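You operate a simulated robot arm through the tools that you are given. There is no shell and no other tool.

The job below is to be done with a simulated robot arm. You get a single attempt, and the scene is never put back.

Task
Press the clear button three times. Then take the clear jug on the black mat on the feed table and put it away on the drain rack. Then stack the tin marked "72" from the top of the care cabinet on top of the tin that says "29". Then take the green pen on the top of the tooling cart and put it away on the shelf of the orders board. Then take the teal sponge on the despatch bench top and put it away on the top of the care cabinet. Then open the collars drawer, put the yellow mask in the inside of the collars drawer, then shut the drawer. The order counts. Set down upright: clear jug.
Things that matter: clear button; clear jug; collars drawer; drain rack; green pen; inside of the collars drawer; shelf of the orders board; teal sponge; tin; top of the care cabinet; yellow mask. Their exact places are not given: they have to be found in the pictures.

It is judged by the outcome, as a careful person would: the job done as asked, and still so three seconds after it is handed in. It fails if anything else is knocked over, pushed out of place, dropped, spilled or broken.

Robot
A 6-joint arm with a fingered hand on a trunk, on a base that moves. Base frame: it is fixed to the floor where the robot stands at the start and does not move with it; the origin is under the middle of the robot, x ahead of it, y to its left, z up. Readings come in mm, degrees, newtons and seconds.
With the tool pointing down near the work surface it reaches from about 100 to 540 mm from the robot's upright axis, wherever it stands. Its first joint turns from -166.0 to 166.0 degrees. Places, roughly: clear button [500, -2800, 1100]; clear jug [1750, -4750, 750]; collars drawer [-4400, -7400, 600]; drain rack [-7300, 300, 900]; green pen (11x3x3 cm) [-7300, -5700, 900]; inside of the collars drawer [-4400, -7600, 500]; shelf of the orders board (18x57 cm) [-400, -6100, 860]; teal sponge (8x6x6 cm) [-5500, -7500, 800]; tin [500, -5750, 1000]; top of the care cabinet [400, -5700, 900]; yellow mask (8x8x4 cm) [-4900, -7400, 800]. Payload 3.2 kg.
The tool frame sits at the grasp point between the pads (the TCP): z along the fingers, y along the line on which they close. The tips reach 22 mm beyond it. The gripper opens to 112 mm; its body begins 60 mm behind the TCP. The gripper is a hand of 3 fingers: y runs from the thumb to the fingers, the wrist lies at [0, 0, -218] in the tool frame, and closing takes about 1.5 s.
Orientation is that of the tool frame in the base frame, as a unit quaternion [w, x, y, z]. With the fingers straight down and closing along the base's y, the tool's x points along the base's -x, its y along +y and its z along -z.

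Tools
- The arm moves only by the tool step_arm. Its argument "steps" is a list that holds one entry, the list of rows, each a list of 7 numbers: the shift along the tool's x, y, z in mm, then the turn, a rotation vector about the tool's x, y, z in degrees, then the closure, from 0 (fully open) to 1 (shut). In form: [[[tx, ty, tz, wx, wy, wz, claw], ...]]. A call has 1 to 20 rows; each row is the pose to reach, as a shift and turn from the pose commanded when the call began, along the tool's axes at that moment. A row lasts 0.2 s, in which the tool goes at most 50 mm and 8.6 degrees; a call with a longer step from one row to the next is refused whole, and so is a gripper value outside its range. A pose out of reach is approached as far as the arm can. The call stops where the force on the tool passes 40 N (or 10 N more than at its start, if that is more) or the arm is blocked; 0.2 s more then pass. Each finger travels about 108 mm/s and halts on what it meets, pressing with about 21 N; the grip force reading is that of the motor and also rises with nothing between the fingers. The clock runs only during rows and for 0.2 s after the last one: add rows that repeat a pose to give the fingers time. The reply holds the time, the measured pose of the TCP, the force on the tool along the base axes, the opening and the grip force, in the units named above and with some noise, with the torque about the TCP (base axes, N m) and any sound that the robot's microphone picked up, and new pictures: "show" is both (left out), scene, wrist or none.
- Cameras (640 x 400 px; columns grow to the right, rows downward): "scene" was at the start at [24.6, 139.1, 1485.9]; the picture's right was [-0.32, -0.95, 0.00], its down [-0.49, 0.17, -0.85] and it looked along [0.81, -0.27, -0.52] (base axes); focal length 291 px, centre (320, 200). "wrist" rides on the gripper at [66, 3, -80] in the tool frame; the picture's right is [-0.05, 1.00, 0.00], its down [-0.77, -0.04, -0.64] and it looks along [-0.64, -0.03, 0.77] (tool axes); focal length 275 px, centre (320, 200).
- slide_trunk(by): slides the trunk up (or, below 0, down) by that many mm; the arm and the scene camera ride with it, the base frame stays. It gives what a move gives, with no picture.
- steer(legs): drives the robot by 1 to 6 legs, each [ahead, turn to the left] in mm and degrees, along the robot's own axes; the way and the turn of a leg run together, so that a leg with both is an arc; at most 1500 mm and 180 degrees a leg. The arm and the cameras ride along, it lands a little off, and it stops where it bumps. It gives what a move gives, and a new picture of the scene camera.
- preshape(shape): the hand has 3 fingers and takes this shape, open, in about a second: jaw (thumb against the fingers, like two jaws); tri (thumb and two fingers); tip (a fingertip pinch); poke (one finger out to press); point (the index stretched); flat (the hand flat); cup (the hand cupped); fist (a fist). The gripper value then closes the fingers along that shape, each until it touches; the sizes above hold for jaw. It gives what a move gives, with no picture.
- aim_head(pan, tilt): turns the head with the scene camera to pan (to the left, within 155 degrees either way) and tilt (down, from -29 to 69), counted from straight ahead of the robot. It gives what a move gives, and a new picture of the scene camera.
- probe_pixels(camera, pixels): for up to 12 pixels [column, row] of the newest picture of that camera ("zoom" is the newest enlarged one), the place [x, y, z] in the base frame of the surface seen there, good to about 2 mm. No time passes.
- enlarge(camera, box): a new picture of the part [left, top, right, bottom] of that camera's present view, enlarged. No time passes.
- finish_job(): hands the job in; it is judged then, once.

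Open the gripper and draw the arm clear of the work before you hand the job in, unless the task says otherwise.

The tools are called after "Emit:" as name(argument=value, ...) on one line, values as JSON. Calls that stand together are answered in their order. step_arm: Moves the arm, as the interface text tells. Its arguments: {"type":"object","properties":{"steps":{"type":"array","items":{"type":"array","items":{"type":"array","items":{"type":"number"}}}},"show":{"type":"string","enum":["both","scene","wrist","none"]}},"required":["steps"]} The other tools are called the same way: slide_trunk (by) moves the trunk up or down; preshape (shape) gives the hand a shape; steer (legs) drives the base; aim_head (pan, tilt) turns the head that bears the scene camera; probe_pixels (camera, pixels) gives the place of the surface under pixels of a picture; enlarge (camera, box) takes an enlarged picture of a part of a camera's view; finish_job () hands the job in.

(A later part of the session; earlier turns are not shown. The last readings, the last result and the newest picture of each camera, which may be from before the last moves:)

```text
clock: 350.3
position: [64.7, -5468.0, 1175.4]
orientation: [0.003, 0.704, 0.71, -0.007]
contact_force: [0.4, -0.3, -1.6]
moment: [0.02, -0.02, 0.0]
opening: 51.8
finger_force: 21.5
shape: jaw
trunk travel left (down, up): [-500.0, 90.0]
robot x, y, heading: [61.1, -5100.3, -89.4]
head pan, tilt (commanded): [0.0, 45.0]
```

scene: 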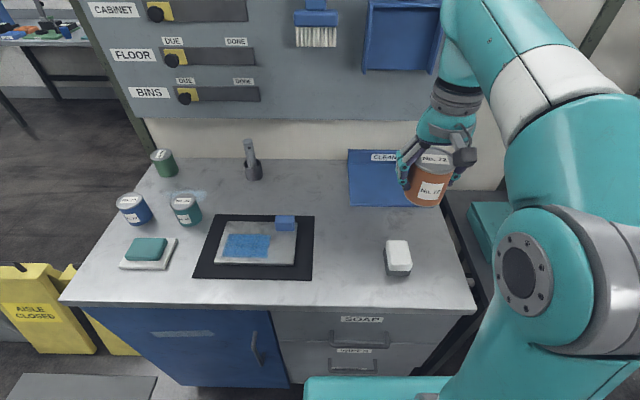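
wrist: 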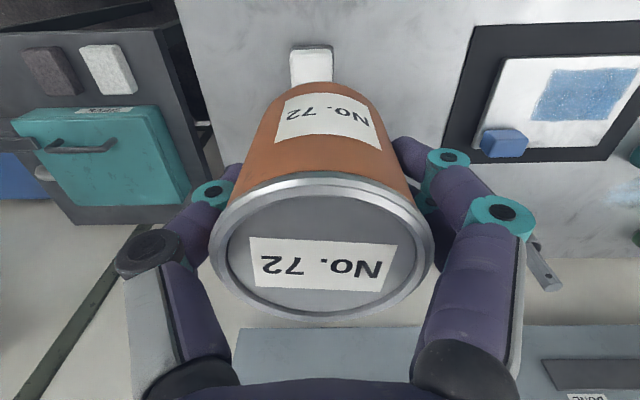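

The tin is held. I probe tin 29's rim from the scene camera and its neighbours.

Emit:
enlarge(camera="scene", box=[100, 130, 220, 280])

Emit:
probe_pixels(camera="scene", pixels=[[130, 201], [118, 203], [143, 200], [131, 208], [129, 195], [183, 201], [163, 155], [150, 265], [120, 262], [150, 240], [65, 300], [10, 300]])

```text
2.67 times, centred on (160, 205) of scene
```

zoom: 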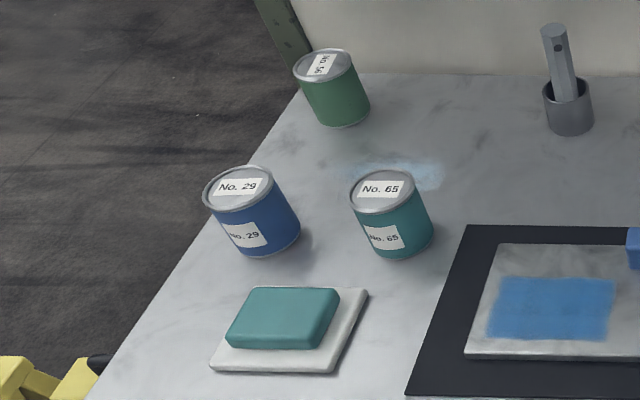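

```text
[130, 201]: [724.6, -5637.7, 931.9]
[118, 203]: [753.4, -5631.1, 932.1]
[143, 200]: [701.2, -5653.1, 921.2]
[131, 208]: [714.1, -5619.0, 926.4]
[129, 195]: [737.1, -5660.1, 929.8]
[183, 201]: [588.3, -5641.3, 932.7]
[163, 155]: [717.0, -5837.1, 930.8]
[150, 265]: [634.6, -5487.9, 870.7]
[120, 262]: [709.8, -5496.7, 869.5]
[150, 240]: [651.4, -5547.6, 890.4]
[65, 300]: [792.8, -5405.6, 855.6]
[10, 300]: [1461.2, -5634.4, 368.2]
```

Tin 29 is centred at about (727,-5640), top z≈932. I back off slightly, turn to face +x and drive along the cabinet to x≈685 so tin 29 is on the robot's right side within reach.

Emit:
steer(legs=[[-45, 0], [0, 84.2], [620, 0]])

Emit:
aim_head(pan=-80, tilt=50)

```text
clock: 357.9
position: [1048.1, -5155.1, 1174.4]
orientation: [0.005, 0.053, 0.999, -0.003]
contact_force: [0.3, 0.3, -1.9]
moment: [-0.01, -0.01, 0.01]
opening: 51.8
finger_force: 20.5
shape: jaw
trunk travel left (down, up): [-500.0, 90.0]
robot x, y, heading: [681.4, -5112.7, -6.0]
head pan, tilt (commanded): [0.0, 45.0]
```

scene: 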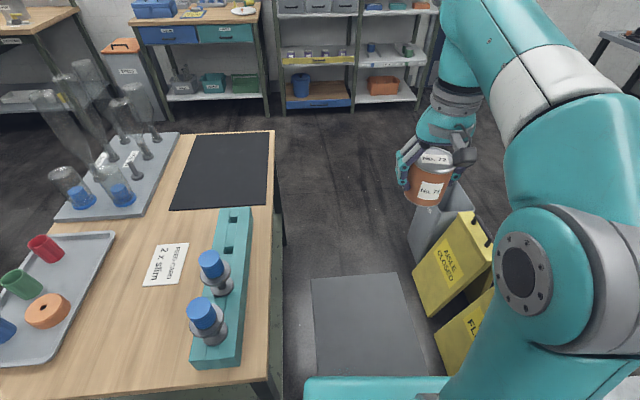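

```text
clock: 359.4
position: [1048.6, -5154.7, 1175.4]
orientation: [0.005, 0.052, 0.999, -0.003]
contact_force: [0.2, -0.8, -2.2]
moment: [-0.02, -0.03, 0.03]
opening: 51.5
finger_force: 21.2
shape: jaw
trunk travel left (down, up): [-500.0, 90.0]
robot x, y, heading: [678.9, -5115.9, -6.1]
head pan, tilt (commanded): [-80.0, 50.0]
```

scene: 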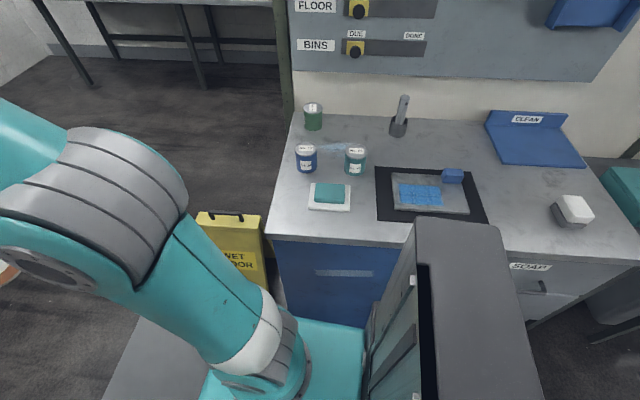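

Robot at (680,-5114). I swing the arm clockwise around the robot's axis at constant radius toward tin 29 (direction ≈ -85°), keeping the tin level.

Emit:
step_arm(steps=[[[3, -46.1, 0, 0, 0, 7.15, 1], [11.9, -91.4, 0, 0, 0, 14.3, 1], [26.3, -135.3, 0, 0, 0, 21.45, 1], [45.9, -177.1, 0, 0, 0, 28.6, 1], [70.7, -216.2, 0, 0, 0, 35.75, 1], [100.2, -251.8, 0, 0, 0, 42.9, 1], [133.8, -283.4, 0, 0, 0, 50.05, 1], [171.2, -310.6, 0, 0, 0, 57.2, 1], [211.6, -333, 0, 0, 0, 64.35, 1], [254.5, -350.2, 0, 0, 0, 71.5, 1], [299.2, -361.8, 0, 0, 0, 78.65, 1]]], show="both")

```text
clock: 361.8
position: [711.7, -5483.7, 1175.6]
orientation: [0.007, 0.675, 0.738, 0.001]
contact_force: [0.2, -0.4, -3.0]
moment: [0.0, 0.0, -0.01]
opening: 51.2
finger_force: 20.7
shape: jaw
trunk travel left (down, up): [-500.0, 90.0]
robot x, y, heading: [682.4, -5112.8, -5.5]
head pan, tilt (commanded): [-80.0, 50.0]
```

scene: 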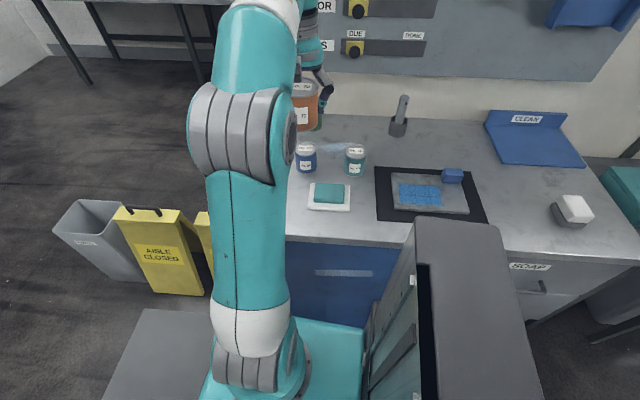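
wrist: 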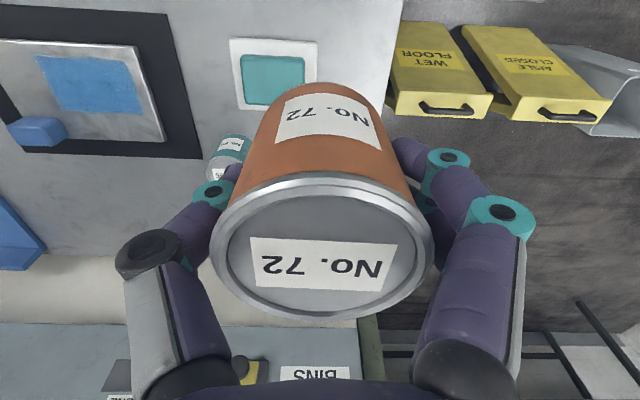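

I enlarge tin 29 from this view to get an accurate rim centre.

Emit:
enlarge(camera="scene", box=[280, 130, 370, 190])

```text
6.67 times, centred on (325, 160) of scene
```

zoom: 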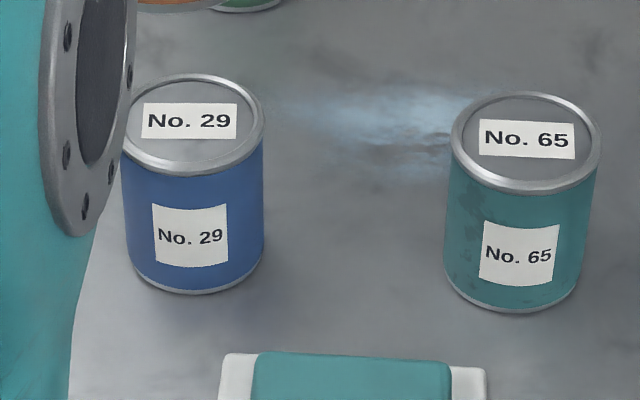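

Emit:
probe_pixels(camera="zoom", pixels=[[128, 125], [262, 118], [190, 77], [200, 170], [193, 122], [256, 95], [245, 150], [145, 160], [135, 100], [200, 290], [525, 140]])

```text
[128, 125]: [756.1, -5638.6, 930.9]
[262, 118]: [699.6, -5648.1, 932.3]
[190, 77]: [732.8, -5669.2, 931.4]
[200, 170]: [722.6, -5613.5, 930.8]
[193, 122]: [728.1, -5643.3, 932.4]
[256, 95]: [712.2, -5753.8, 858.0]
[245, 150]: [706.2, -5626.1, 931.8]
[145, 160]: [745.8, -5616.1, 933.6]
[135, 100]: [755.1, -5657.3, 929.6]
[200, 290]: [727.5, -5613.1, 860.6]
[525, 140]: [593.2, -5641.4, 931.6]
```

Tin 29 centre is (727.8,-5641.4). I probe the held tin's rim in the wrist view to know its centre relative to the TCP.

Emit:
probe_pixels(camera="wrist", pixels=[[214, 250], [432, 250], [322, 317], [322, 178], [322, 265]])

```text
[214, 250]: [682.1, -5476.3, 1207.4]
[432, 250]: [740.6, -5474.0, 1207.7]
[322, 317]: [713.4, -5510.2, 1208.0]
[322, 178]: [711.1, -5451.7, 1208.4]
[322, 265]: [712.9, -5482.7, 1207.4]
```

Held tin centre is (711.6,-5481), bottom ≈44.5 mm below the TCP. I lower to z≈1012 first, then extend horizontally over tin 29.

Emit:
step_arm(steps=[[[0, 0, 35, 0, 0, 0, 1], [0, 0, 75, 0, 0, 0, 1], [0, 0, 115, 0, 0, 0, 1], [-15, 0, 150, 0, 0, 0, 1], [-50, 0.5, 163, 0, 0, 0, 1], [-90, 1, 163, 0, 0, 0, 1], [-125, 1.3, 163, 0, 0, 0, 1], [-150, 1.6, 163, 0, 0, 0, 1], [-161.2, 1.6, 163, 0, 0, 0, 1], [-161.2, 1.6, 163, 0, 0, 0, 1]]], show="both")

```text
clock: 364.0
position: [727.1, -5643.9, 1009.0]
orientation: [0.006, 0.673, 0.74, 0.001]
contact_force: [0.7, -0.9, -2.1]
moment: [-0.01, 0.01, 0.0]
opening: 51.4
finger_force: 20.8
shape: jaw
out of reach, approached as far as the arm can: row 9, 10
trunk travel left (down, up): [-500.0, 90.0]
robot x, y, heading: [684.4, -5114.7, -5.8]
head pan, tilt (commanded): [-80.0, 50.0]
```

scene: 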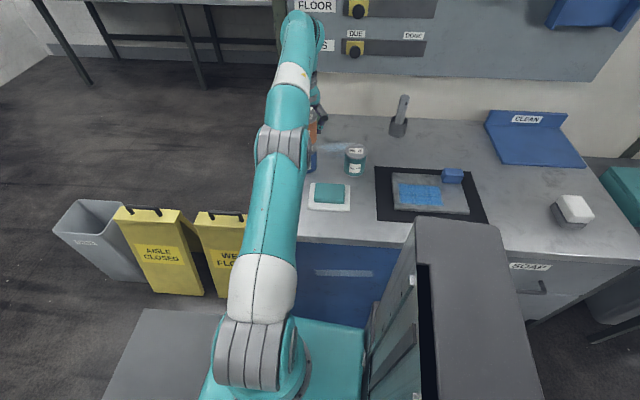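
wrist: 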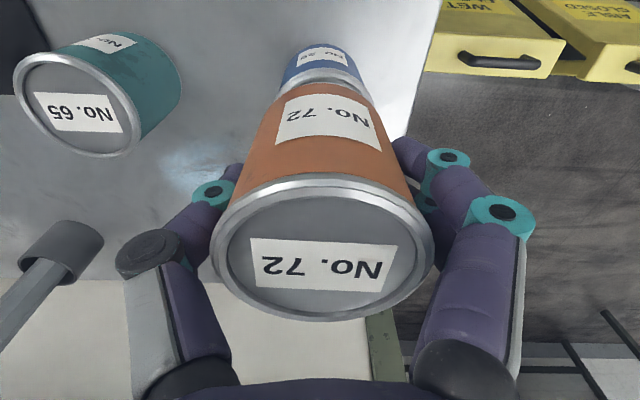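

Directly over tin 29 (TCP (727,-5644), tin centre ≈(727,-5641)). I lower 20 mm and check position.

Emit:
step_arm(steps=[[[0, 0, 8, 0, 0, 0, 1], [0, 0, 15, 0, 0, 0, 1], [0, 0, 20, 0, 0, 0, 1], [0, 0, 20, 0, 0, 0, 1]]], show="wrist")

Emit:
probe_pixels(camera="wrist", pixels=[[214, 250], [432, 250], [322, 317], [322, 178], [320, 60], [290, 75], [352, 75], [320, 72]])

```text
clock: 365.0
position: [730.0, -5641.1, 989.2]
orientation: [0.006, 0.673, 0.739, 0.002]
contact_force: [0.2, -0.2, -2.3]
moment: [0.0, 0.02, -0.02]
opening: 51.4
finger_force: 21.3
shape: jaw
trunk travel left (down, up): [-500.0, 90.0]
robot x, y, heading: [680.8, -5115.2, -6.0]
head pan, tilt (commanded): [-80.0, 50.0]
```

wrist: 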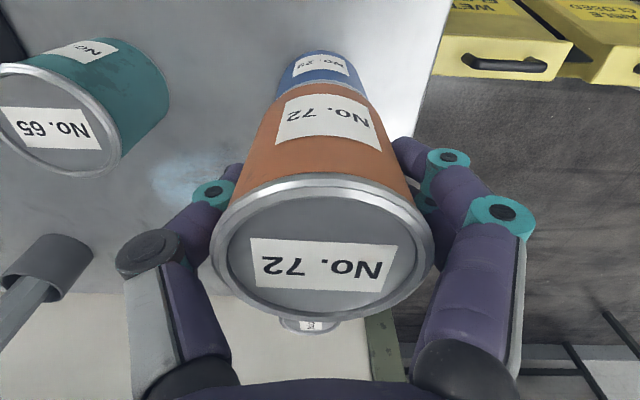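

```text
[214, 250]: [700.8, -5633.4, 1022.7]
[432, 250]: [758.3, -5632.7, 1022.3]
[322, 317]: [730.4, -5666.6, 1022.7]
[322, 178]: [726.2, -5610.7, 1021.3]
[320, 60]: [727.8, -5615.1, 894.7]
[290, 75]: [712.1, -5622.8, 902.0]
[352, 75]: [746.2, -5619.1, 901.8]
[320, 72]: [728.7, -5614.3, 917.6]
```

Held tin centre (729.5,-5638.7) vs tin 29 (727.8,-5641.4): I correct by (-1.7,-2.7) while lowering 10 mm, then feel for contact.

Emit:
step_arm(steps=[[[-2.5, -1.9, 4, 0, 0, 0, 1], [-2.5, -1.9, 8, 0, 0, 0, 1], [-2.5, -1.9, 10, 0, 0, 0, 1], [-2.5, -1.9, 10, 0, 0, 0, 1]]], show="none")

Emit:
step_arm(steps=[[[0, 0, 1.5, 0, 0, 0, 1], [0, 0, 2.5, 0, 0, 0, 1]]], show="wrist")

```text
clock: 366.0
position: [729.1, -5645.2, 980.1]
orientation: [0.007, 0.673, 0.739, 0.002]
contact_force: [0.1, 0.6, -2.1]
moment: [0.04, -0.02, 0.01]
opening: 51.8
finger_force: 20.7
shape: jaw
trunk travel left (down, up): [-500.0, 90.0]
robot x, y, heading: [686.5, -5112.1, -5.9]
head pan, tilt (commanded): [-80.0, 50.0]
```

```text
clock: 366.6
position: [727.1, -5643.8, 977.6]
orientation: [0.007, 0.674, 0.739, 0.001]
contact_force: [-0.2, 0.7, -1.3]
moment: [-0.03, 0.09, 0.02]
opening: 51.5
finger_force: 21.1
shape: jaw
trunk travel left (down, up): [-500.0, 90.0]
robot x, y, heading: [684.2, -5115.1, -5.8]
head pan, tilt (commanded): [-80.0, 50.0]
```

wrist: 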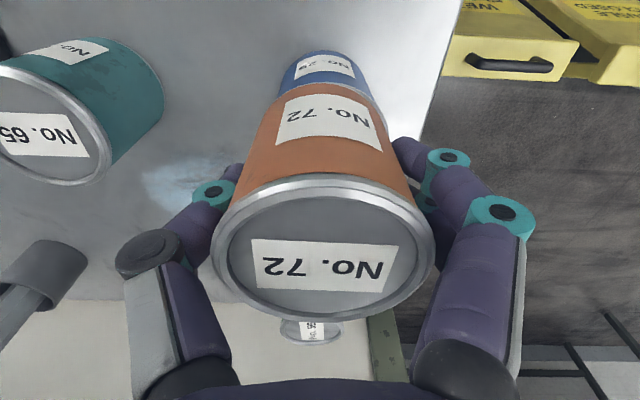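

Force is beginning to change (-2.1 → -1.3). I lower a little more.

Emit:
step_arm(steps=[[[0, 0, 1, 0, 0, 0, 1], [0, 0, 1.5, 0, 0, 0, 1]]], show="none")

Emit:
probe_pixels(camera="wrist", pixels=[[214, 250], [432, 250], [322, 317], [322, 178], [320, 75], [330, 60]])

```text
clock: 367.2
position: [727.8, -5642.7, 976.4]
orientation: [0.006, 0.674, 0.739, 0.001]
contact_force: [-0.6, -2.0, 9.1]
moment: [-0.04, 0.17, -0.01]
opening: 51.4
finger_force: 21.2
shape: jaw
trunk travel left (down, up): [-500.0, 90.0]
robot x, y, heading: [683.8, -5111.3, -5.7]
head pan, tilt (commanded): [-80.0, 50.0]
```

```text
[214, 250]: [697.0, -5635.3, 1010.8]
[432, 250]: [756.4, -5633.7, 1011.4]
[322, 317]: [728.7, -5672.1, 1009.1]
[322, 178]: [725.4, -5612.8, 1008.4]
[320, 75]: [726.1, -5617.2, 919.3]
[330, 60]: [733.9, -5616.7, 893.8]
```

Contact at 9 N with good centring (726.7,-5642.4). I ease up 0.7 mm and open slowly.

Emit:
step_arm(steps=[[[0, 0, -0.7, 0, 0, 0, 0.9], [0, 0, -0.7, 0, 0, 0, 0.5], [0, 0, -0.7, 0, 0, 0, 0.4], [0, 0, -0.7, 0, 0, 0, 0.3], [0, 0, -0.7, 0, 0, 0, 0.2], [0, 0, -0.7, 0, 0, 0, 0.1], [0, 0, -0.7, 0, 0, 0, 0], [0, 0, -0.7, 0, 0, 0, 0], [0, 0, -0.7, 0, 0, 0, 0]]], show="wrist")

```text
clock: 369.2
position: [729.2, -5643.9, 975.5]
orientation: [0.006, 0.673, 0.739, 0.002]
contact_force: [1.0, 0.6, 0.7]
moment: [0.0, 0.01, -0.05]
opening: 111.8
finger_force: 0.2
shape: jaw
trunk travel left (down, up): [-500.0, 90.0]
robot x, y, heading: [682.5, -5120.8, -5.7]
head pan, tilt (commanded): [-80.0, 50.0]
```

wrist: 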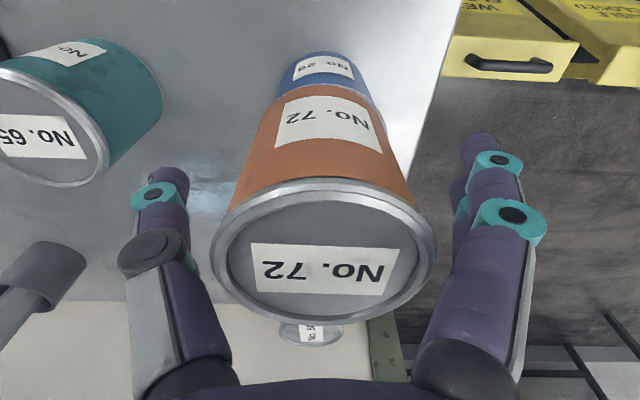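

Tin 72 stands on tin 29. To lift the hand straight up without reach drift, I raise the trunk by 85 mm.

Emit:
slide_trunk(by=85)

Emit:
step_arm(steps=[[[10, 0, 0, 0, 0, 0, 0], [40, 0, 0, 0, 0, 0, 0], [80, 0, 0, 0, 0, 0, 0], [120, 0, 0, 0, 0, 0, 0], [150, 0, -20, 0, 0, 0, 0]]], show="both")

```text
clock: 370.4
position: [727.1, -5643.8, 1060.9]
orientation: [0.006, 0.673, 0.74, 0.001]
contact_force: [-0.7, -1.3, 0.4]
moment: [0.01, -0.01, 0.0]
opening: 112.2
finger_force: 0.1
shape: jaw
trunk travel left (down, up): [-585.0, 5.0]
robot x, y, heading: [682.9, -5113.8, -6.0]
head pan, tilt (commanded): [-80.0, 50.0]
```

```text
clock: 371.6
position: [713.7, -5492.0, 1080.8]
orientation: [0.007, 0.673, 0.739, 0.001]
contact_force: [0.1, -0.3, 0.1]
moment: [0.0, -0.01, 0.01]
opening: 111.9
finger_force: 0.0
shape: jaw
trunk travel left (down, up): [-585.0, 5.0]
robot x, y, heading: [681.1, -5114.7, -5.8]
head pan, tilt (commanded): [-80.0, 50.0]
```

scene: 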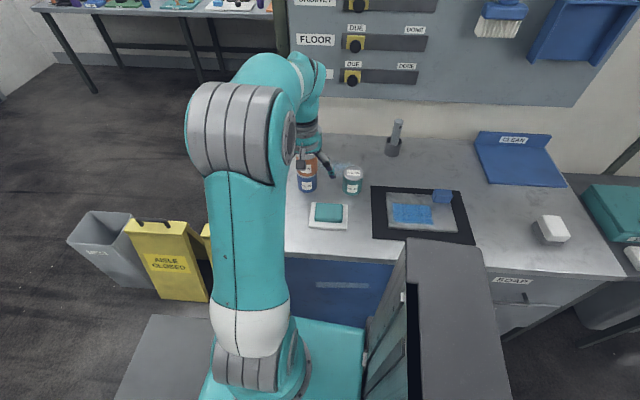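
wrist: 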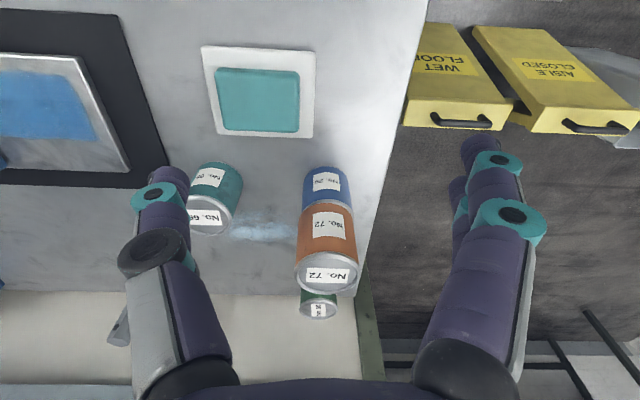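

The stack (72 on 29) stands well. I swing the arm back to the front while raising it.

Emit:
step_arm(steps=[[[2.6, 47.2, -5, 0, 0, -7.15, 0], [11, 93.7, -10, 0, 0, -14.3, 0], [25.2, 138.8, -15, 0, 0, -21.45, 0], [44.9, 181.8, -20, 0, 0, -28.6, 0], [69.7, 221.9, -25, 0, 0, -35.75, 0], [99.4, 258.8, -30, 0, 0, -42.9, 0], [133.5, 291.5, -35, 0, 0, -50.05, 0], [171.3, 319.8, -40, 0, 0, -57.2, 0], [212.4, 343, -45, 0, 0, -64.35, 0], [256.1, 361.1, -50, 0, 0, -71.5, 0], [301.6, 373.5, -55, 0, 0, -78.65, 0]]], show="scene")

Emit:
enlarge(camera="scene", box=[270, 110, 390, 230])

```text
clock: 374.0
position: [1056.6, -5156.7, 1137.0]
orientation: [0.005, 0.053, 0.999, -0.004]
contact_force: [0.7, -0.1, -0.5]
moment: [-0.03, -0.04, 0.01]
opening: 112.1
finger_force: 0.0
shape: jaw
trunk travel left (down, up): [-585.0, 5.0]
robot x, y, heading: [681.3, -5114.9, -5.7]
head pan, tilt (commanded): [-80.0, 50.0]
```

scene: 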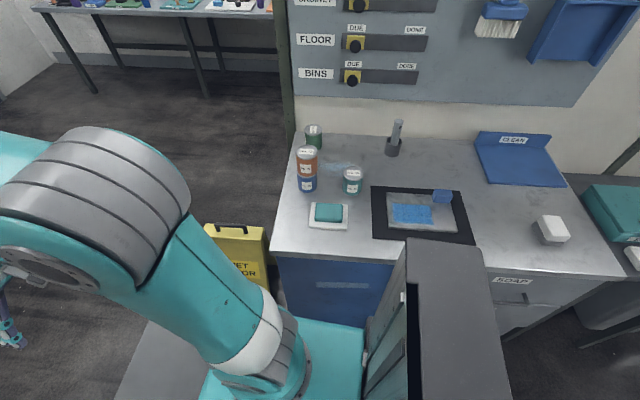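

```text
3.33 times, centred on (330, 170) of scene
```

zoom: 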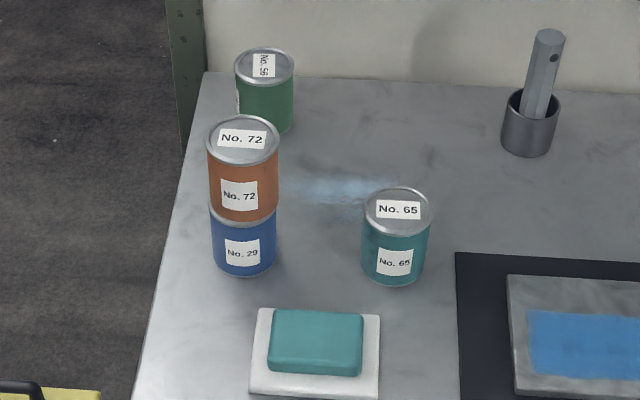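

The stack is neat. I back away west, turn to heading ≈149° and go diagonally to the lane.

Emit:
steer(legs=[[-580, 0], [0, 155], [1500, 0], [800, 0], [0, 31]])

Emit:
aim_head(pan=10, tilt=20)

```text
clock: 396.1
position: [-2290.0, -4033.1, 1136.6]
orientation: [-0.003, 0.999, 0.035, -0.006]
contact_force: [0.2, 0.1, 0.2]
moment: [0.03, 0.0, 0.02]
opening: 112.1
finger_force: 0.1
shape: jaw
trunk travel left (down, up): [-585.0, 5.0]
robot x, y, heading: [-1911.5, -4008.7, -175.5]
head pan, tilt (commanded): [-80.0, 50.0]
```

scene: 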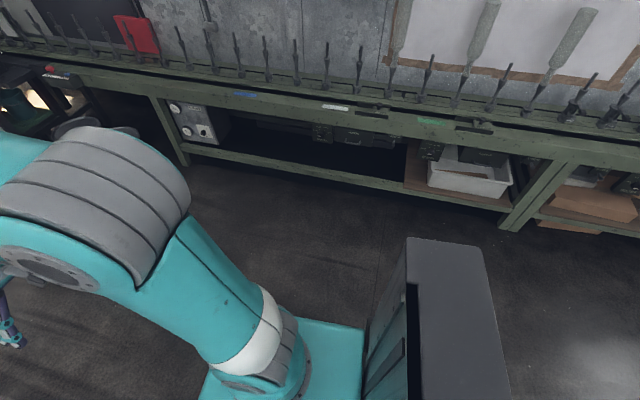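

```text
clock: 397.7
position: [-2289.9, -4034.0, 1137.1]
orientation: [-0.003, 0.999, 0.036, -0.005]
contact_force: [1.0, 0.1, -0.8]
moment: [0.02, 0.0, 0.0]
opening: 112.0
finger_force: 0.0
shape: jaw
trunk travel left (down, up): [-585.0, 5.0]
robot x, y, heading: [-1912.6, -4010.4, -175.4]
head pan, tilt (commanded): [10.0, 20.0]
```

scene: 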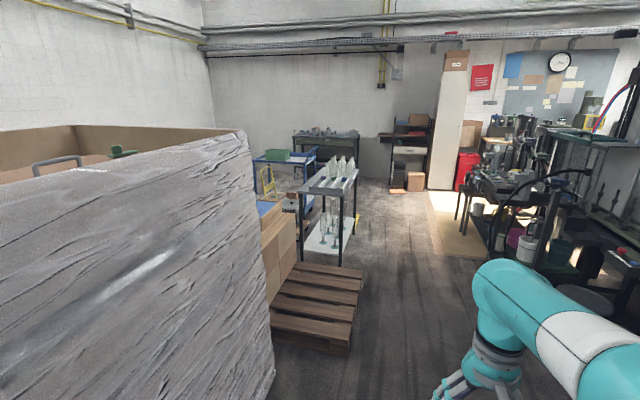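

I probe the pallet, the trolley and the station to choose the line.

Emit:
probe_pixels(camera="scene", pixels=[[348, 352], [360, 275], [342, 262], [302, 258], [350, 225], [455, 222], [470, 240], [275, 385], [490, 200], [345, 180]])

```text
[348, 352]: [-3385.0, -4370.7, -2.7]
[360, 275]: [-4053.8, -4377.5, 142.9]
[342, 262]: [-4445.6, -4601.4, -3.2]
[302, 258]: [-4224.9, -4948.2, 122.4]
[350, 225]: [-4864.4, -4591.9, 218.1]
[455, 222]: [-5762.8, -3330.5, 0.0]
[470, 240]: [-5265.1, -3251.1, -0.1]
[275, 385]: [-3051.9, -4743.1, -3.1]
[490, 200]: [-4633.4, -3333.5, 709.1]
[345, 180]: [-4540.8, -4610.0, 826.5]
```

The gap between pallet (y≤-4370) and station (y≥-3330) is 1.04 m; I drive along y≈-3850 through to x≈-5350.

Emit:
steer(legs=[[0, -7.3], [1500, 0], [1500, 0], [430, 0]])

Emit:
aim_head(pan=40, tilt=25)

```text
clock: 415.1
position: [-5745.9, -3809.0, 1135.8]
orientation: [-0.003, 1.0, -0.024, -0.006]
contact_force: [-1.0, 0.0, 0.0]
moment: [-0.01, 0.0, -0.01]
opening: 111.8
finger_force: 0.1
shape: jaw
trunk travel left (down, up): [-585.0, 5.0]
robot x, y, heading: [-5367.2, -3827.2, 177.6]
head pan, tilt (commanded): [10.0, 20.0]
```

scene: 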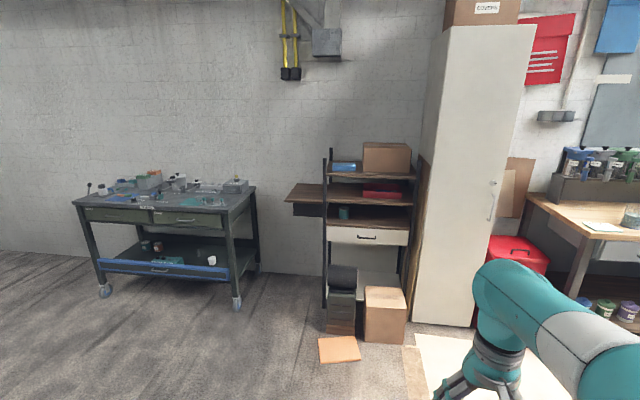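

```text
clock: 416.1
position: [-5744.4, -3807.9, 1137.4]
orientation: [-0.002, 1.0, -0.024, -0.006]
contact_force: [-0.5, -0.1, -0.4]
moment: [0.0, -0.01, 0.0]
opening: 112.1
finger_force: 0.2
shape: jaw
trunk travel left (down, up): [-585.0, 5.0]
robot x, y, heading: [-5371.2, -3825.5, 177.6]
head pan, tilt (commanded): [40.0, 25.0]
```

scene: 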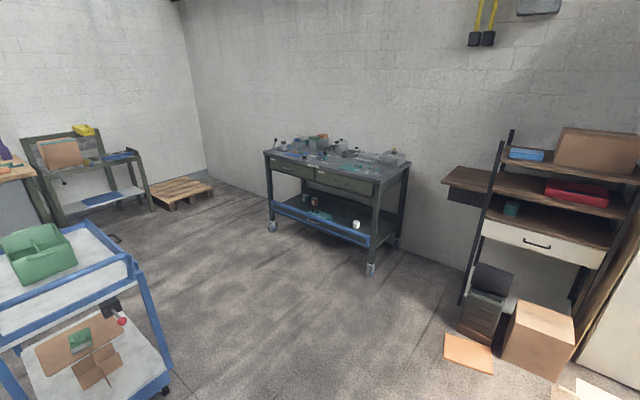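

The tooling cart is at (335,170). I enlarge its top to find the green pen and probe the cart's extents.

Emit:
enlarge(camera="scene", box=[255, 125, 415, 205])

Emit:
probe_pixels(camera="scene", pixels=[[267, 155], [375, 180], [408, 158], [272, 232], [370, 272], [400, 240], [320, 160], [360, 155], [160, 385], [150, 290], [475, 335], [180, 205]])

```text
4.00 times, centred on (335, 165) of scene
```

zoom: 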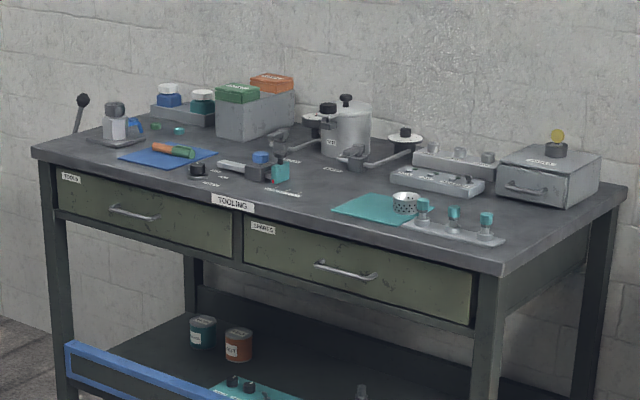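

```text
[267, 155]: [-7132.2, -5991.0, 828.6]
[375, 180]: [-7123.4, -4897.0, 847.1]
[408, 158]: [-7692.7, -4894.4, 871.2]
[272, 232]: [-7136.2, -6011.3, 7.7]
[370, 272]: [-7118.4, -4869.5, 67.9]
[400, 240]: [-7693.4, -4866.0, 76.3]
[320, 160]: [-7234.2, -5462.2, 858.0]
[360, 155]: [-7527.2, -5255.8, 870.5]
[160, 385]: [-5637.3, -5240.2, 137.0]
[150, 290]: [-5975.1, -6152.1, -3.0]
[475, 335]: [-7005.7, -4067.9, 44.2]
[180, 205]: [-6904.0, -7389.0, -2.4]
```

The candidate pen lies on the blue mat at zoom (175,150). I probe it.

Emit:
probe_pixels(camera="zoom", pixels=[[165, 148], [182, 153], [168, 160], [125, 158], [215, 152], [500, 270], [35, 155], [620, 190], [430, 230], [275, 170], [150, 127], [115, 130]])

```text
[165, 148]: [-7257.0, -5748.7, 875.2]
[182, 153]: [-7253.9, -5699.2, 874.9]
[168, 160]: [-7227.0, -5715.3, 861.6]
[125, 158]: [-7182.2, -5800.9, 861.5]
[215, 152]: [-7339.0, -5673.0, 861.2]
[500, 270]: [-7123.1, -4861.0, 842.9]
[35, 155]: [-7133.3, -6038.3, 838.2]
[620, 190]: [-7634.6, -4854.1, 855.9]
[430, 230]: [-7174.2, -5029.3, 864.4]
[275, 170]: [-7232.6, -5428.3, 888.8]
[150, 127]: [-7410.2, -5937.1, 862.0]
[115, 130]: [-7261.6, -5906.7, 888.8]
```

Pen candidate at (-7255,-5720), cart top z≈857, east edge x≈-7120. I drive west, then south along x≈-6450, and turn to face the cart.

Emit:
steer(legs=[[1080, 0], [0, 92.4], [1500, 0], [440, 0], [0, -90]])

Emit:
aim_head(pan=0, tilt=35)

```text
clock: 438.7
position: [-6804.4, -5710.5, 1136.1]
orientation: [-0.004, 1.0, -0.004, -0.005]
contact_force: [0.4, -0.1, 0.7]
moment: [0.01, 0.0, -0.01]
opening: 111.9
finger_force: 0.0
shape: jaw
trunk travel left (down, up): [-585.0, 5.0]
robot x, y, heading: [-6430.5, -5716.7, 179.8]
head pan, tilt (commanded): [40.0, 25.0]
```

scene: 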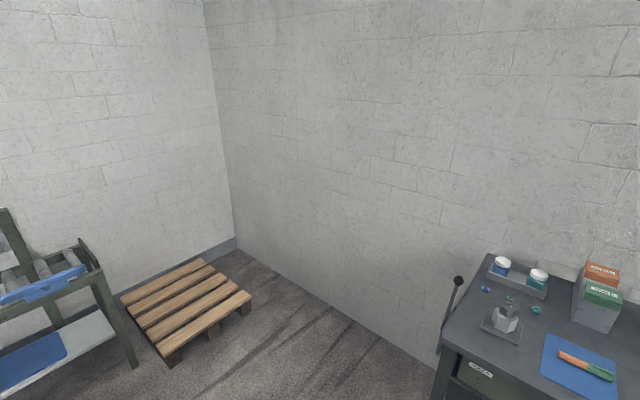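

```text
clock: 439.8
position: [-6805.5, -5709.8, 1137.0]
orientation: [-0.003, 1.0, -0.004, -0.005]
contact_force: [-0.7, -0.2, 0.0]
moment: [-0.02, 0.0, 0.01]
opening: 111.7
finger_force: 0.0
shape: jaw
trunk travel left (down, up): [-585.0, 5.0]
robot x, y, heading: [-6425.0, -5716.1, 179.9]
head pan, tilt (commanded): [0.0, 35.0]
```

scene: 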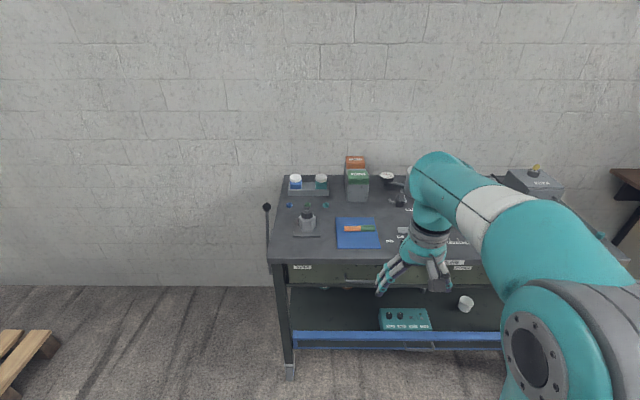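

Facing the cart. I drive 310 mm closer and zoom in on the pen.

Emit:
steer(legs=[[310, 0]])

Emit:
enlarge(camera="scene", box=[260, 180, 440, 300])

```text
clock: 441.9
position: [-7112.6, -5710.5, 1136.5]
orientation: [-0.003, 1.0, -0.003, -0.005]
contact_force: [0.0, 0.4, 0.6]
moment: [0.03, -0.01, 0.02]
opening: 111.8
finger_force: 0.0
shape: jaw
trunk travel left (down, up): [-585.0, 5.0]
robot x, y, heading: [-6737.7, -5716.3, 180.0]
head pan, tilt (commanded): [0.0, 35.0]
```

scene: 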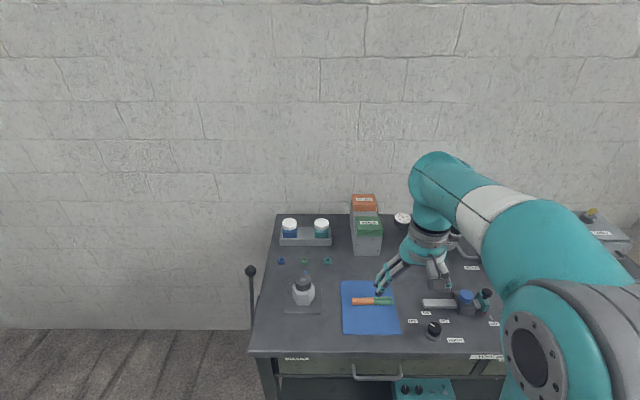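

```text
3.33 times, centred on (350, 240) of scene
```

zoom: 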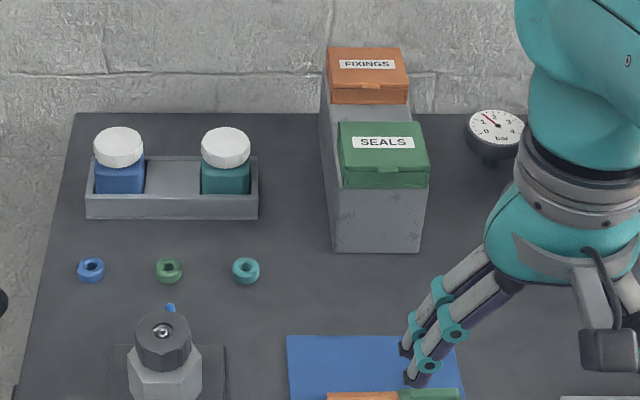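

The pen-like object is at (371,300). I take a wrist view and zoom.

Emit:
step_arm(steps=[[[0, 0, 0, 0, 0, 0, 0]]], show="wrist")

Emit:
enlarge(camera="scene", box=[330, 270, 430, 340])

```text
clock: 442.3
position: [-7113.3, -5709.9, 1138.1]
orientation: [-0.003, 1.0, -0.003, -0.005]
contact_force: [0.6, -0.8, 0.3]
moment: [0.0, 0.02, 0.03]
opening: 112.1
finger_force: 0.0
shape: jaw
trunk travel left (down, up): [-585.0, 5.0]
robot x, y, heading: [-6736.1, -5714.4, 179.9]
head pan, tilt (commanded): [0.0, 35.0]
```

wrist: 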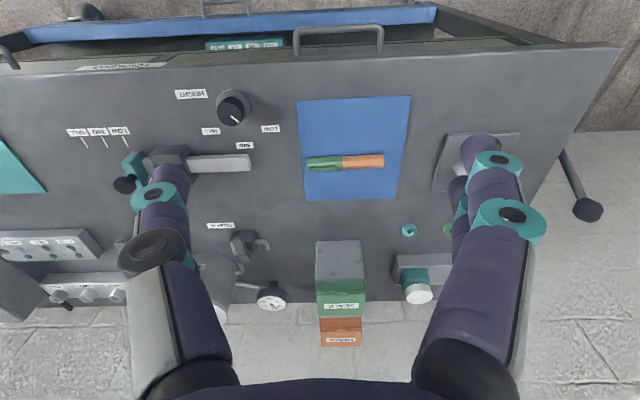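

```text
5.71 times, centred on (380, 305) of scene
```

zoom: 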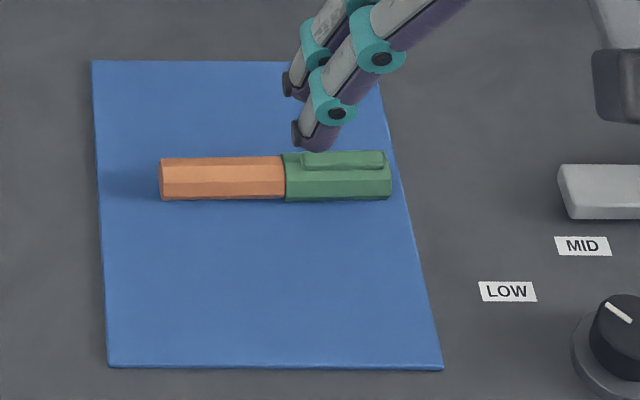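

It's a marker with green cap and orange body, lying along y on a blue mat. I probe its ends, edges and top.

Emit:
probe_pixels(camera="wrist", pixels=[[309, 164], [382, 160], [345, 155], [345, 170], [345, 162], [325, 164], [365, 161], [345, 180], [325, 157], [325, 171]])

Emit:
probe_pixels(camera="zoom", pixels=[[165, 165], [165, 190], [225, 165], [225, 195], [340, 158], [340, 190], [388, 175], [285, 175], [225, 160]])

```text
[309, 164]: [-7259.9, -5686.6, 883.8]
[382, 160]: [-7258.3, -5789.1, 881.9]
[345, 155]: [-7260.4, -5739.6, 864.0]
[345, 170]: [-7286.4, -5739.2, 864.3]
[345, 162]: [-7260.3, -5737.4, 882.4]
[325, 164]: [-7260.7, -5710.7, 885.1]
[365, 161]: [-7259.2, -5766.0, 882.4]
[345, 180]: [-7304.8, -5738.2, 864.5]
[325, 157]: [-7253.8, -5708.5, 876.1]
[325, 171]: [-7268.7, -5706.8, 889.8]
```

```text
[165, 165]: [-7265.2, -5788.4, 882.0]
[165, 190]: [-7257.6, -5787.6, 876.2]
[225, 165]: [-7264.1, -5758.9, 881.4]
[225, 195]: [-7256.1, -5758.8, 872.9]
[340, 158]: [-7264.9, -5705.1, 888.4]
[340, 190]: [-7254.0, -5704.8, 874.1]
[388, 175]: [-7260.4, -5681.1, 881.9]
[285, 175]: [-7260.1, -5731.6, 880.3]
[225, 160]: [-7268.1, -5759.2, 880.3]
```

Pen: centre (-7262,-5735), 110 mm along y, top z≈883, mat z≈863. I lower the trunk by 85 mm, then move above the pen while turning the hand 90° so it closes along x.

Emit:
slide_trunk(by=-85)

Emit:
step_arm(steps=[[[-13, 2, 8, 0, 0, 8.2, 0], [-27, 4, 16, 0, 0, 16.4, 0], [-40, 7, 25, 0, 0, 24.6, 0], [-54, 9, 33, 0, 0, 32.8, 0], [-67, 11, 42, 0, 0, 41, 0], [-81, 14, 50, 0, 0, 49.2, 0], [-95, 16, 58, 0, 0, 57.4, 0], [-108, 18, 67, 0, 0, 65.6, 0], [-122, 20, 75, 0, 0, 73.8, 0], [-135, 23, 84, 0, 0, 82, 0], [-149, 25, 92, 0, 0, 90, 0]]], show="both")

```text
clock: 443.5
position: [-7113.0, -5710.0, 1051.6]
orientation: [-0.002, 1.0, -0.004, -0.005]
contact_force: [-0.8, -0.1, -0.3]
moment: [0.0, -0.02, -0.03]
opening: 111.8
finger_force: 0.1
shape: jaw
trunk travel left (down, up): [-500.0, 90.0]
robot x, y, heading: [-6733.4, -5713.5, 180.1]
head pan, tilt (commanded): [0.0, 35.0]
```

```text
clock: 445.9
position: [-7192.7, -5642.8, 897.5]
orientation: [0.042, 0.741, -0.67, -0.003]
contact_force: [0.2, 0.4, 0.0]
moment: [-0.01, -0.02, -0.01]
opening: 111.8
finger_force: 0.0
shape: jaw
out of reach, approached as far as the arm can: row 8, 9, 10, 11
trunk travel left (down, up): [-500.0, 90.0]
robot x, y, heading: [-6733.4, -5716.1, 180.0]
head pan, tilt (commanded): [0.0, 35.0]
```

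scene: 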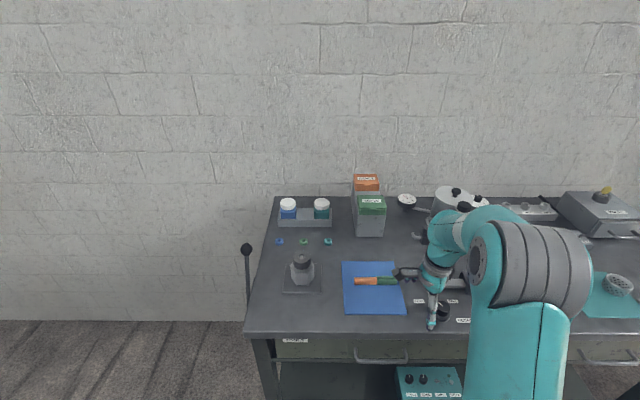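
wrist: 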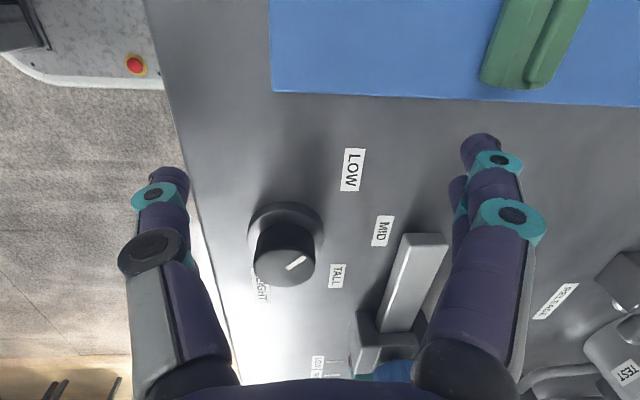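

The +90° turn ran out of wrist range and the hand ended low at z≈897 (no contact force). I reverse that motion immediately while rising.

Emit:
step_arm(steps=[[[-2, -13, -20, 0, 0, -8.2, 0], [-4, -27, -40, 0, 0, -16.4, 0], [-7, -40, -60, 0, 0, -24.6, 0], [-9, -54, -80, 0, 0, -32.8, 0], [-11, -67, -95, 0, 0, -41, 0], [-14, -81, -108, 0, 0, -49.2, 0], [-16, -95, -118, 0, 0, -57.4, 0], [-18, -108, -128, 0, 0, -65.6, 0], [-20, -122, -138, 0, 0, -73.8, 0], [-23, -135, -148, 0, 0, -82, 0], [-25, -149, -158, 0, 0, -90, 0]]], show="both")

```text
clock: 448.3
position: [-7039.8, -5592.8, 1043.5]
orientation: [0.028, 0.998, 0.051, -0.032]
contact_force: [0.1, -0.1, -0.9]
moment: [-0.01, 0.0, 0.01]
opening: 111.9
finger_force: 0.1
shape: jaw
trunk travel left (down, up): [-500.0, 90.0]
robot x, y, heading: [-6736.7, -5714.8, 179.8]
head pan, tilt (commanded): [0.0, 35.0]
```

scene: 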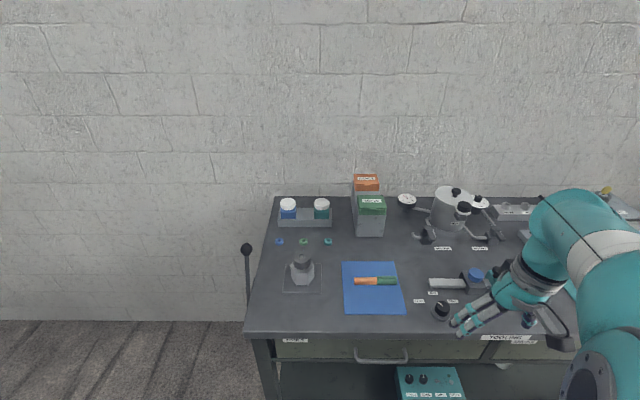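
wrist: 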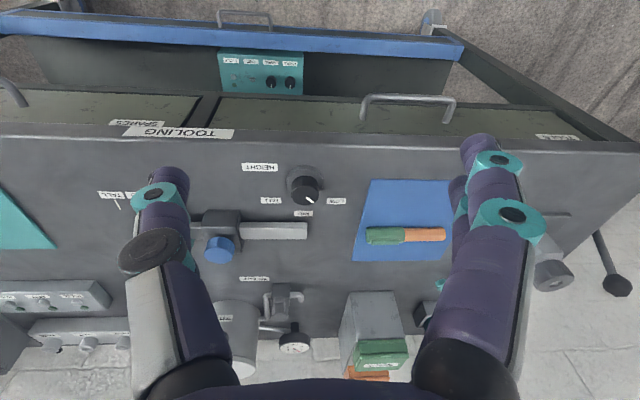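

Nothing on the cart was touched. I straighten the tilt (≈5°) and re-centre the hand in front of the robot at safe height.

Emit:
step_arm(steps=[[[-28, 38, 1, 1.1, 1.2, 1.9, 0], [-57, 76, 2, 2.1, 2.4, 3.9, 0], [-85.2, 114.1, 3.7, 3.2, 3.66, 5.83, 0], [-85.2, 114.1, 3.7, 3.2, 3.66, 5.83, 0]]], show="none")

```text
clock: 449.3
position: [-7112.9, -5715.7, 1048.9]
orientation: [0.0, 1.0, -0.001, -0.001]
contact_force: [0.3, -0.7, -0.1]
moment: [0.01, 0.0, 0.02]
opening: 111.6
finger_force: 0.1
shape: jaw
trunk travel left (down, up): [-500.0, 90.0]
robot x, y, heading: [-6736.4, -5715.3, 179.9]
head pan, tilt (commanded): [0.0, 35.0]
```

Straight again. I test turning the hand the other way (-90°) at safe height, slightly raised.

Emit:
step_arm(steps=[[[0, 0, -10, 0, 0, -8.2, 0], [0, 0, -20, 0, 0, -16.4, 0], [0, 0, -30, 0, 0, -24.6, 0], [0, 0, -40, 0, 0, -32.8, 0], [0, 0, -50, 0, 0, -41, 0], [0, 0, -60, 0, 0, -49.2, 0], [0, 0, -60, 0, 0, -57.4, 0], [0, 0, -60, 0, 0, -65.6, 0], [0, 0, -60, 0, 0, -73.8, 0], [0, 0, -60, 0, 0, -82, 0], [0, 0, -60, 0, 0, -90, 0]]], show="both")

```text
clock: 451.7
position: [-7114.1, -5714.9, 1111.2]
orientation: [0.0, 0.707, 0.708, 0.0]
contact_force: [-0.6, 0.1, 0.1]
moment: [-0.03, 0.03, 0.0]
opening: 111.7
finger_force: 0.2
shape: jaw
trunk travel left (down, up): [-500.0, 90.0]
robot x, y, heading: [-6735.9, -5716.0, 179.9]
head pan, tilt (commanded): [0.0, 35.0]
```

scene: 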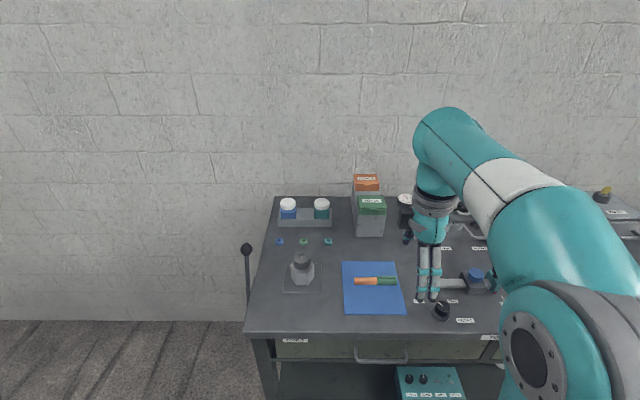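
wrist: 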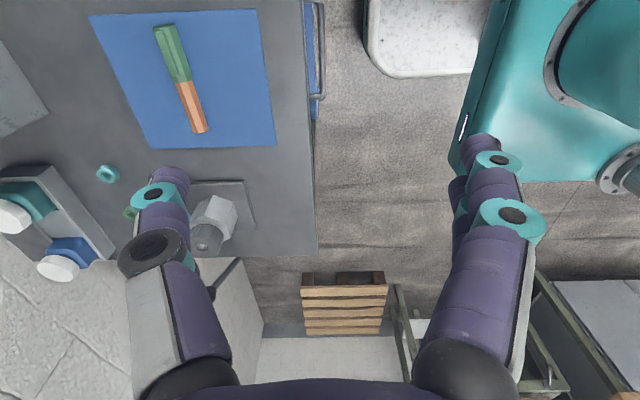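

The -90° turn works. I move above the pen at z≈950 with the hand closing along x.

Emit:
step_arm(steps=[[[-4, -35, 30, 0, 0, 0, 0], [-8, -70, 60, 0, 0, 0, 0], [-13, -105, 95, 0, 0, 0, 0], [-18, -135, 130, 0, 0, 0, 0], [-20, -148, 160, 0, 0, 0, 0], [-20, -148, 160, 0, 0, 0, 0]]], show="both")

```text
clock: 453.1
position: [-7261.3, -5735.1, 952.2]
orientation: [-0.001, 0.707, 0.707, 0.0]
contact_force: [0.3, -0.1, 0.3]
moment: [0.0, -0.02, -0.01]
opening: 111.9
finger_force: 0.1
shape: jaw
trunk travel left (down, up): [-500.0, 90.0]
robot x, y, heading: [-6733.9, -5714.3, 180.2]
head pan, tilt (commanded): [0.0, 35.0]
```

scene: 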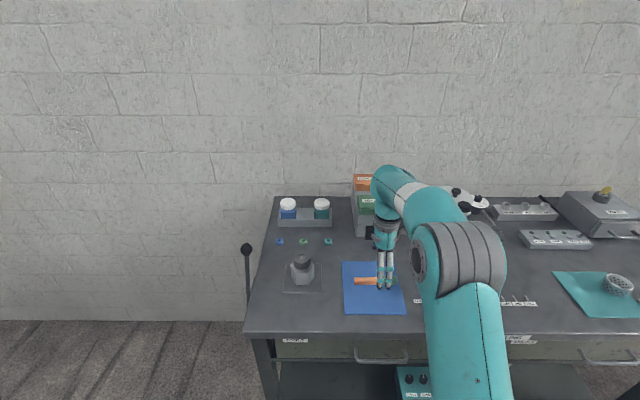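
wrist: 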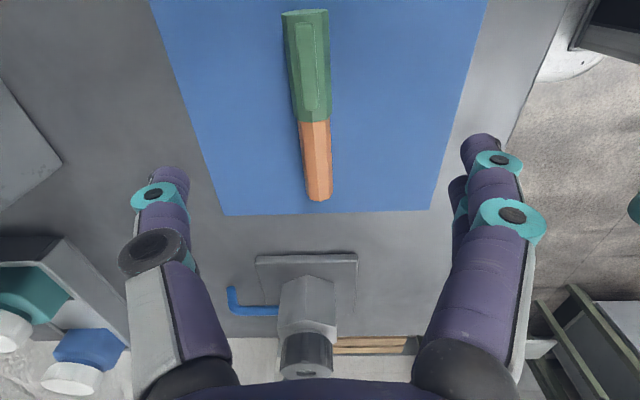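

The pen lies between the fingers; boundary green/orange is right under the TCP. I shift 3 mm toward the thumb side and descend to TCP z≈889.

Emit:
step_arm(steps=[[[0, -3, 20, 0, 0, 0, 0], [0, -3, 40, 0, 0, 0, 0], [0, -3, 54, 0, 0, 0, 0], [0, -3, 62, 0, 0, 0, 0], [0, -3, 62, 0, 0, 0, 0]]], show="wrist")

```text
clock: 454.3
position: [-7264.4, -5735.4, 889.8]
orientation: [0.0, 0.707, 0.707, -0.001]
contact_force: [0.5, 0.2, -0.3]
moment: [0.01, 0.0, -0.01]
opening: 111.8
finger_force: 0.0
shape: jaw
trunk travel left (down, up): [-500.0, 90.0]
robot x, y, heading: [-6732.7, -5715.8, 179.9]
head pan, tilt (commanded): [0.0, 35.0]
```

wrist: 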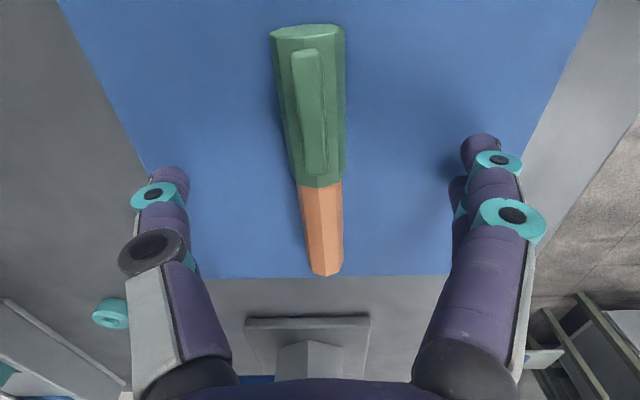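

I close gradually, watching the force in case tips touch the mat.

Emit:
step_arm(steps=[[[0, 0, 0, 0, 0, 0, 0.3], [0, 0, 0, 0, 0, 0, 0.5], [0, 0, 0, 0, 0, 0, 0.6], [0, 0, 0, 0, 0, 0, 0.6]]], show="wrist")

```text
clock: 455.3
position: [-7264.9, -5735.9, 888.1]
orientation: [-0.001, 0.707, 0.707, -0.001]
contact_force: [0.0, -0.2, -0.1]
moment: [0.0, 0.0, -0.02]
opening: 45.8
finger_force: 0.1
shape: jaw
trunk travel left (down, up): [-500.0, 90.0]
robot x, y, heading: [-6732.0, -5715.6, 179.7]
head pan, tilt (commanded): [0.0, 35.0]
```

wrist: 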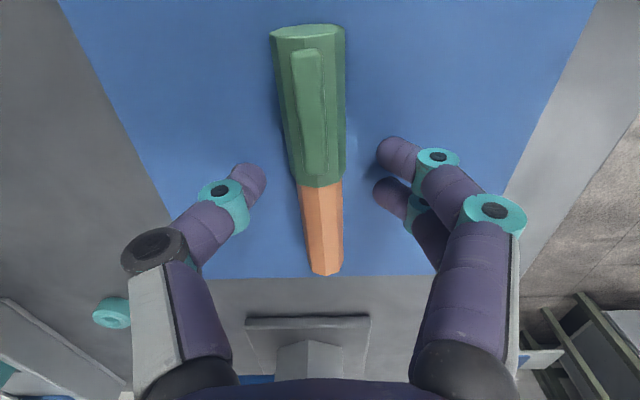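

Fingers straddle the pen evenly. I close fully.

Emit:
step_arm(steps=[[[0, 0, 0, 0, 0, 0, 0.75], [0, 0, 0, 0, 0, 0, 0.9], [0, 0, 0, 0, 0, 0, 1], [0, 0, 0, 0, 0, 0, 1], [0, 0, 0, 0, 0, 0, 1], [0, 0, 0, 0, 0, 0, 1]]], show="wrist")

```text
clock: 456.7
position: [-7264.2, -5736.0, 889.8]
orientation: [-0.001, 0.707, 0.707, -0.001]
contact_force: [-0.6, -0.5, 0.2]
moment: [0.0, 0.0, -0.02]
opening: 16.1
finger_force: 20.2
shape: jaw
trunk travel left (down, up): [-500.0, 90.0]
robot x, y, heading: [-6735.2, -5716.9, 180.0]
head pan, tilt (commanded): [0.0, 35.0]
```

wrist: 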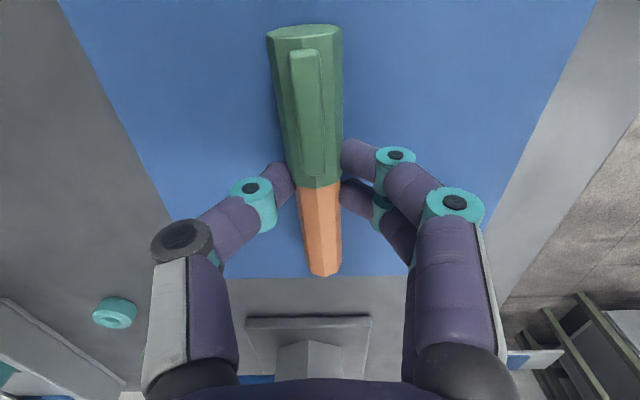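

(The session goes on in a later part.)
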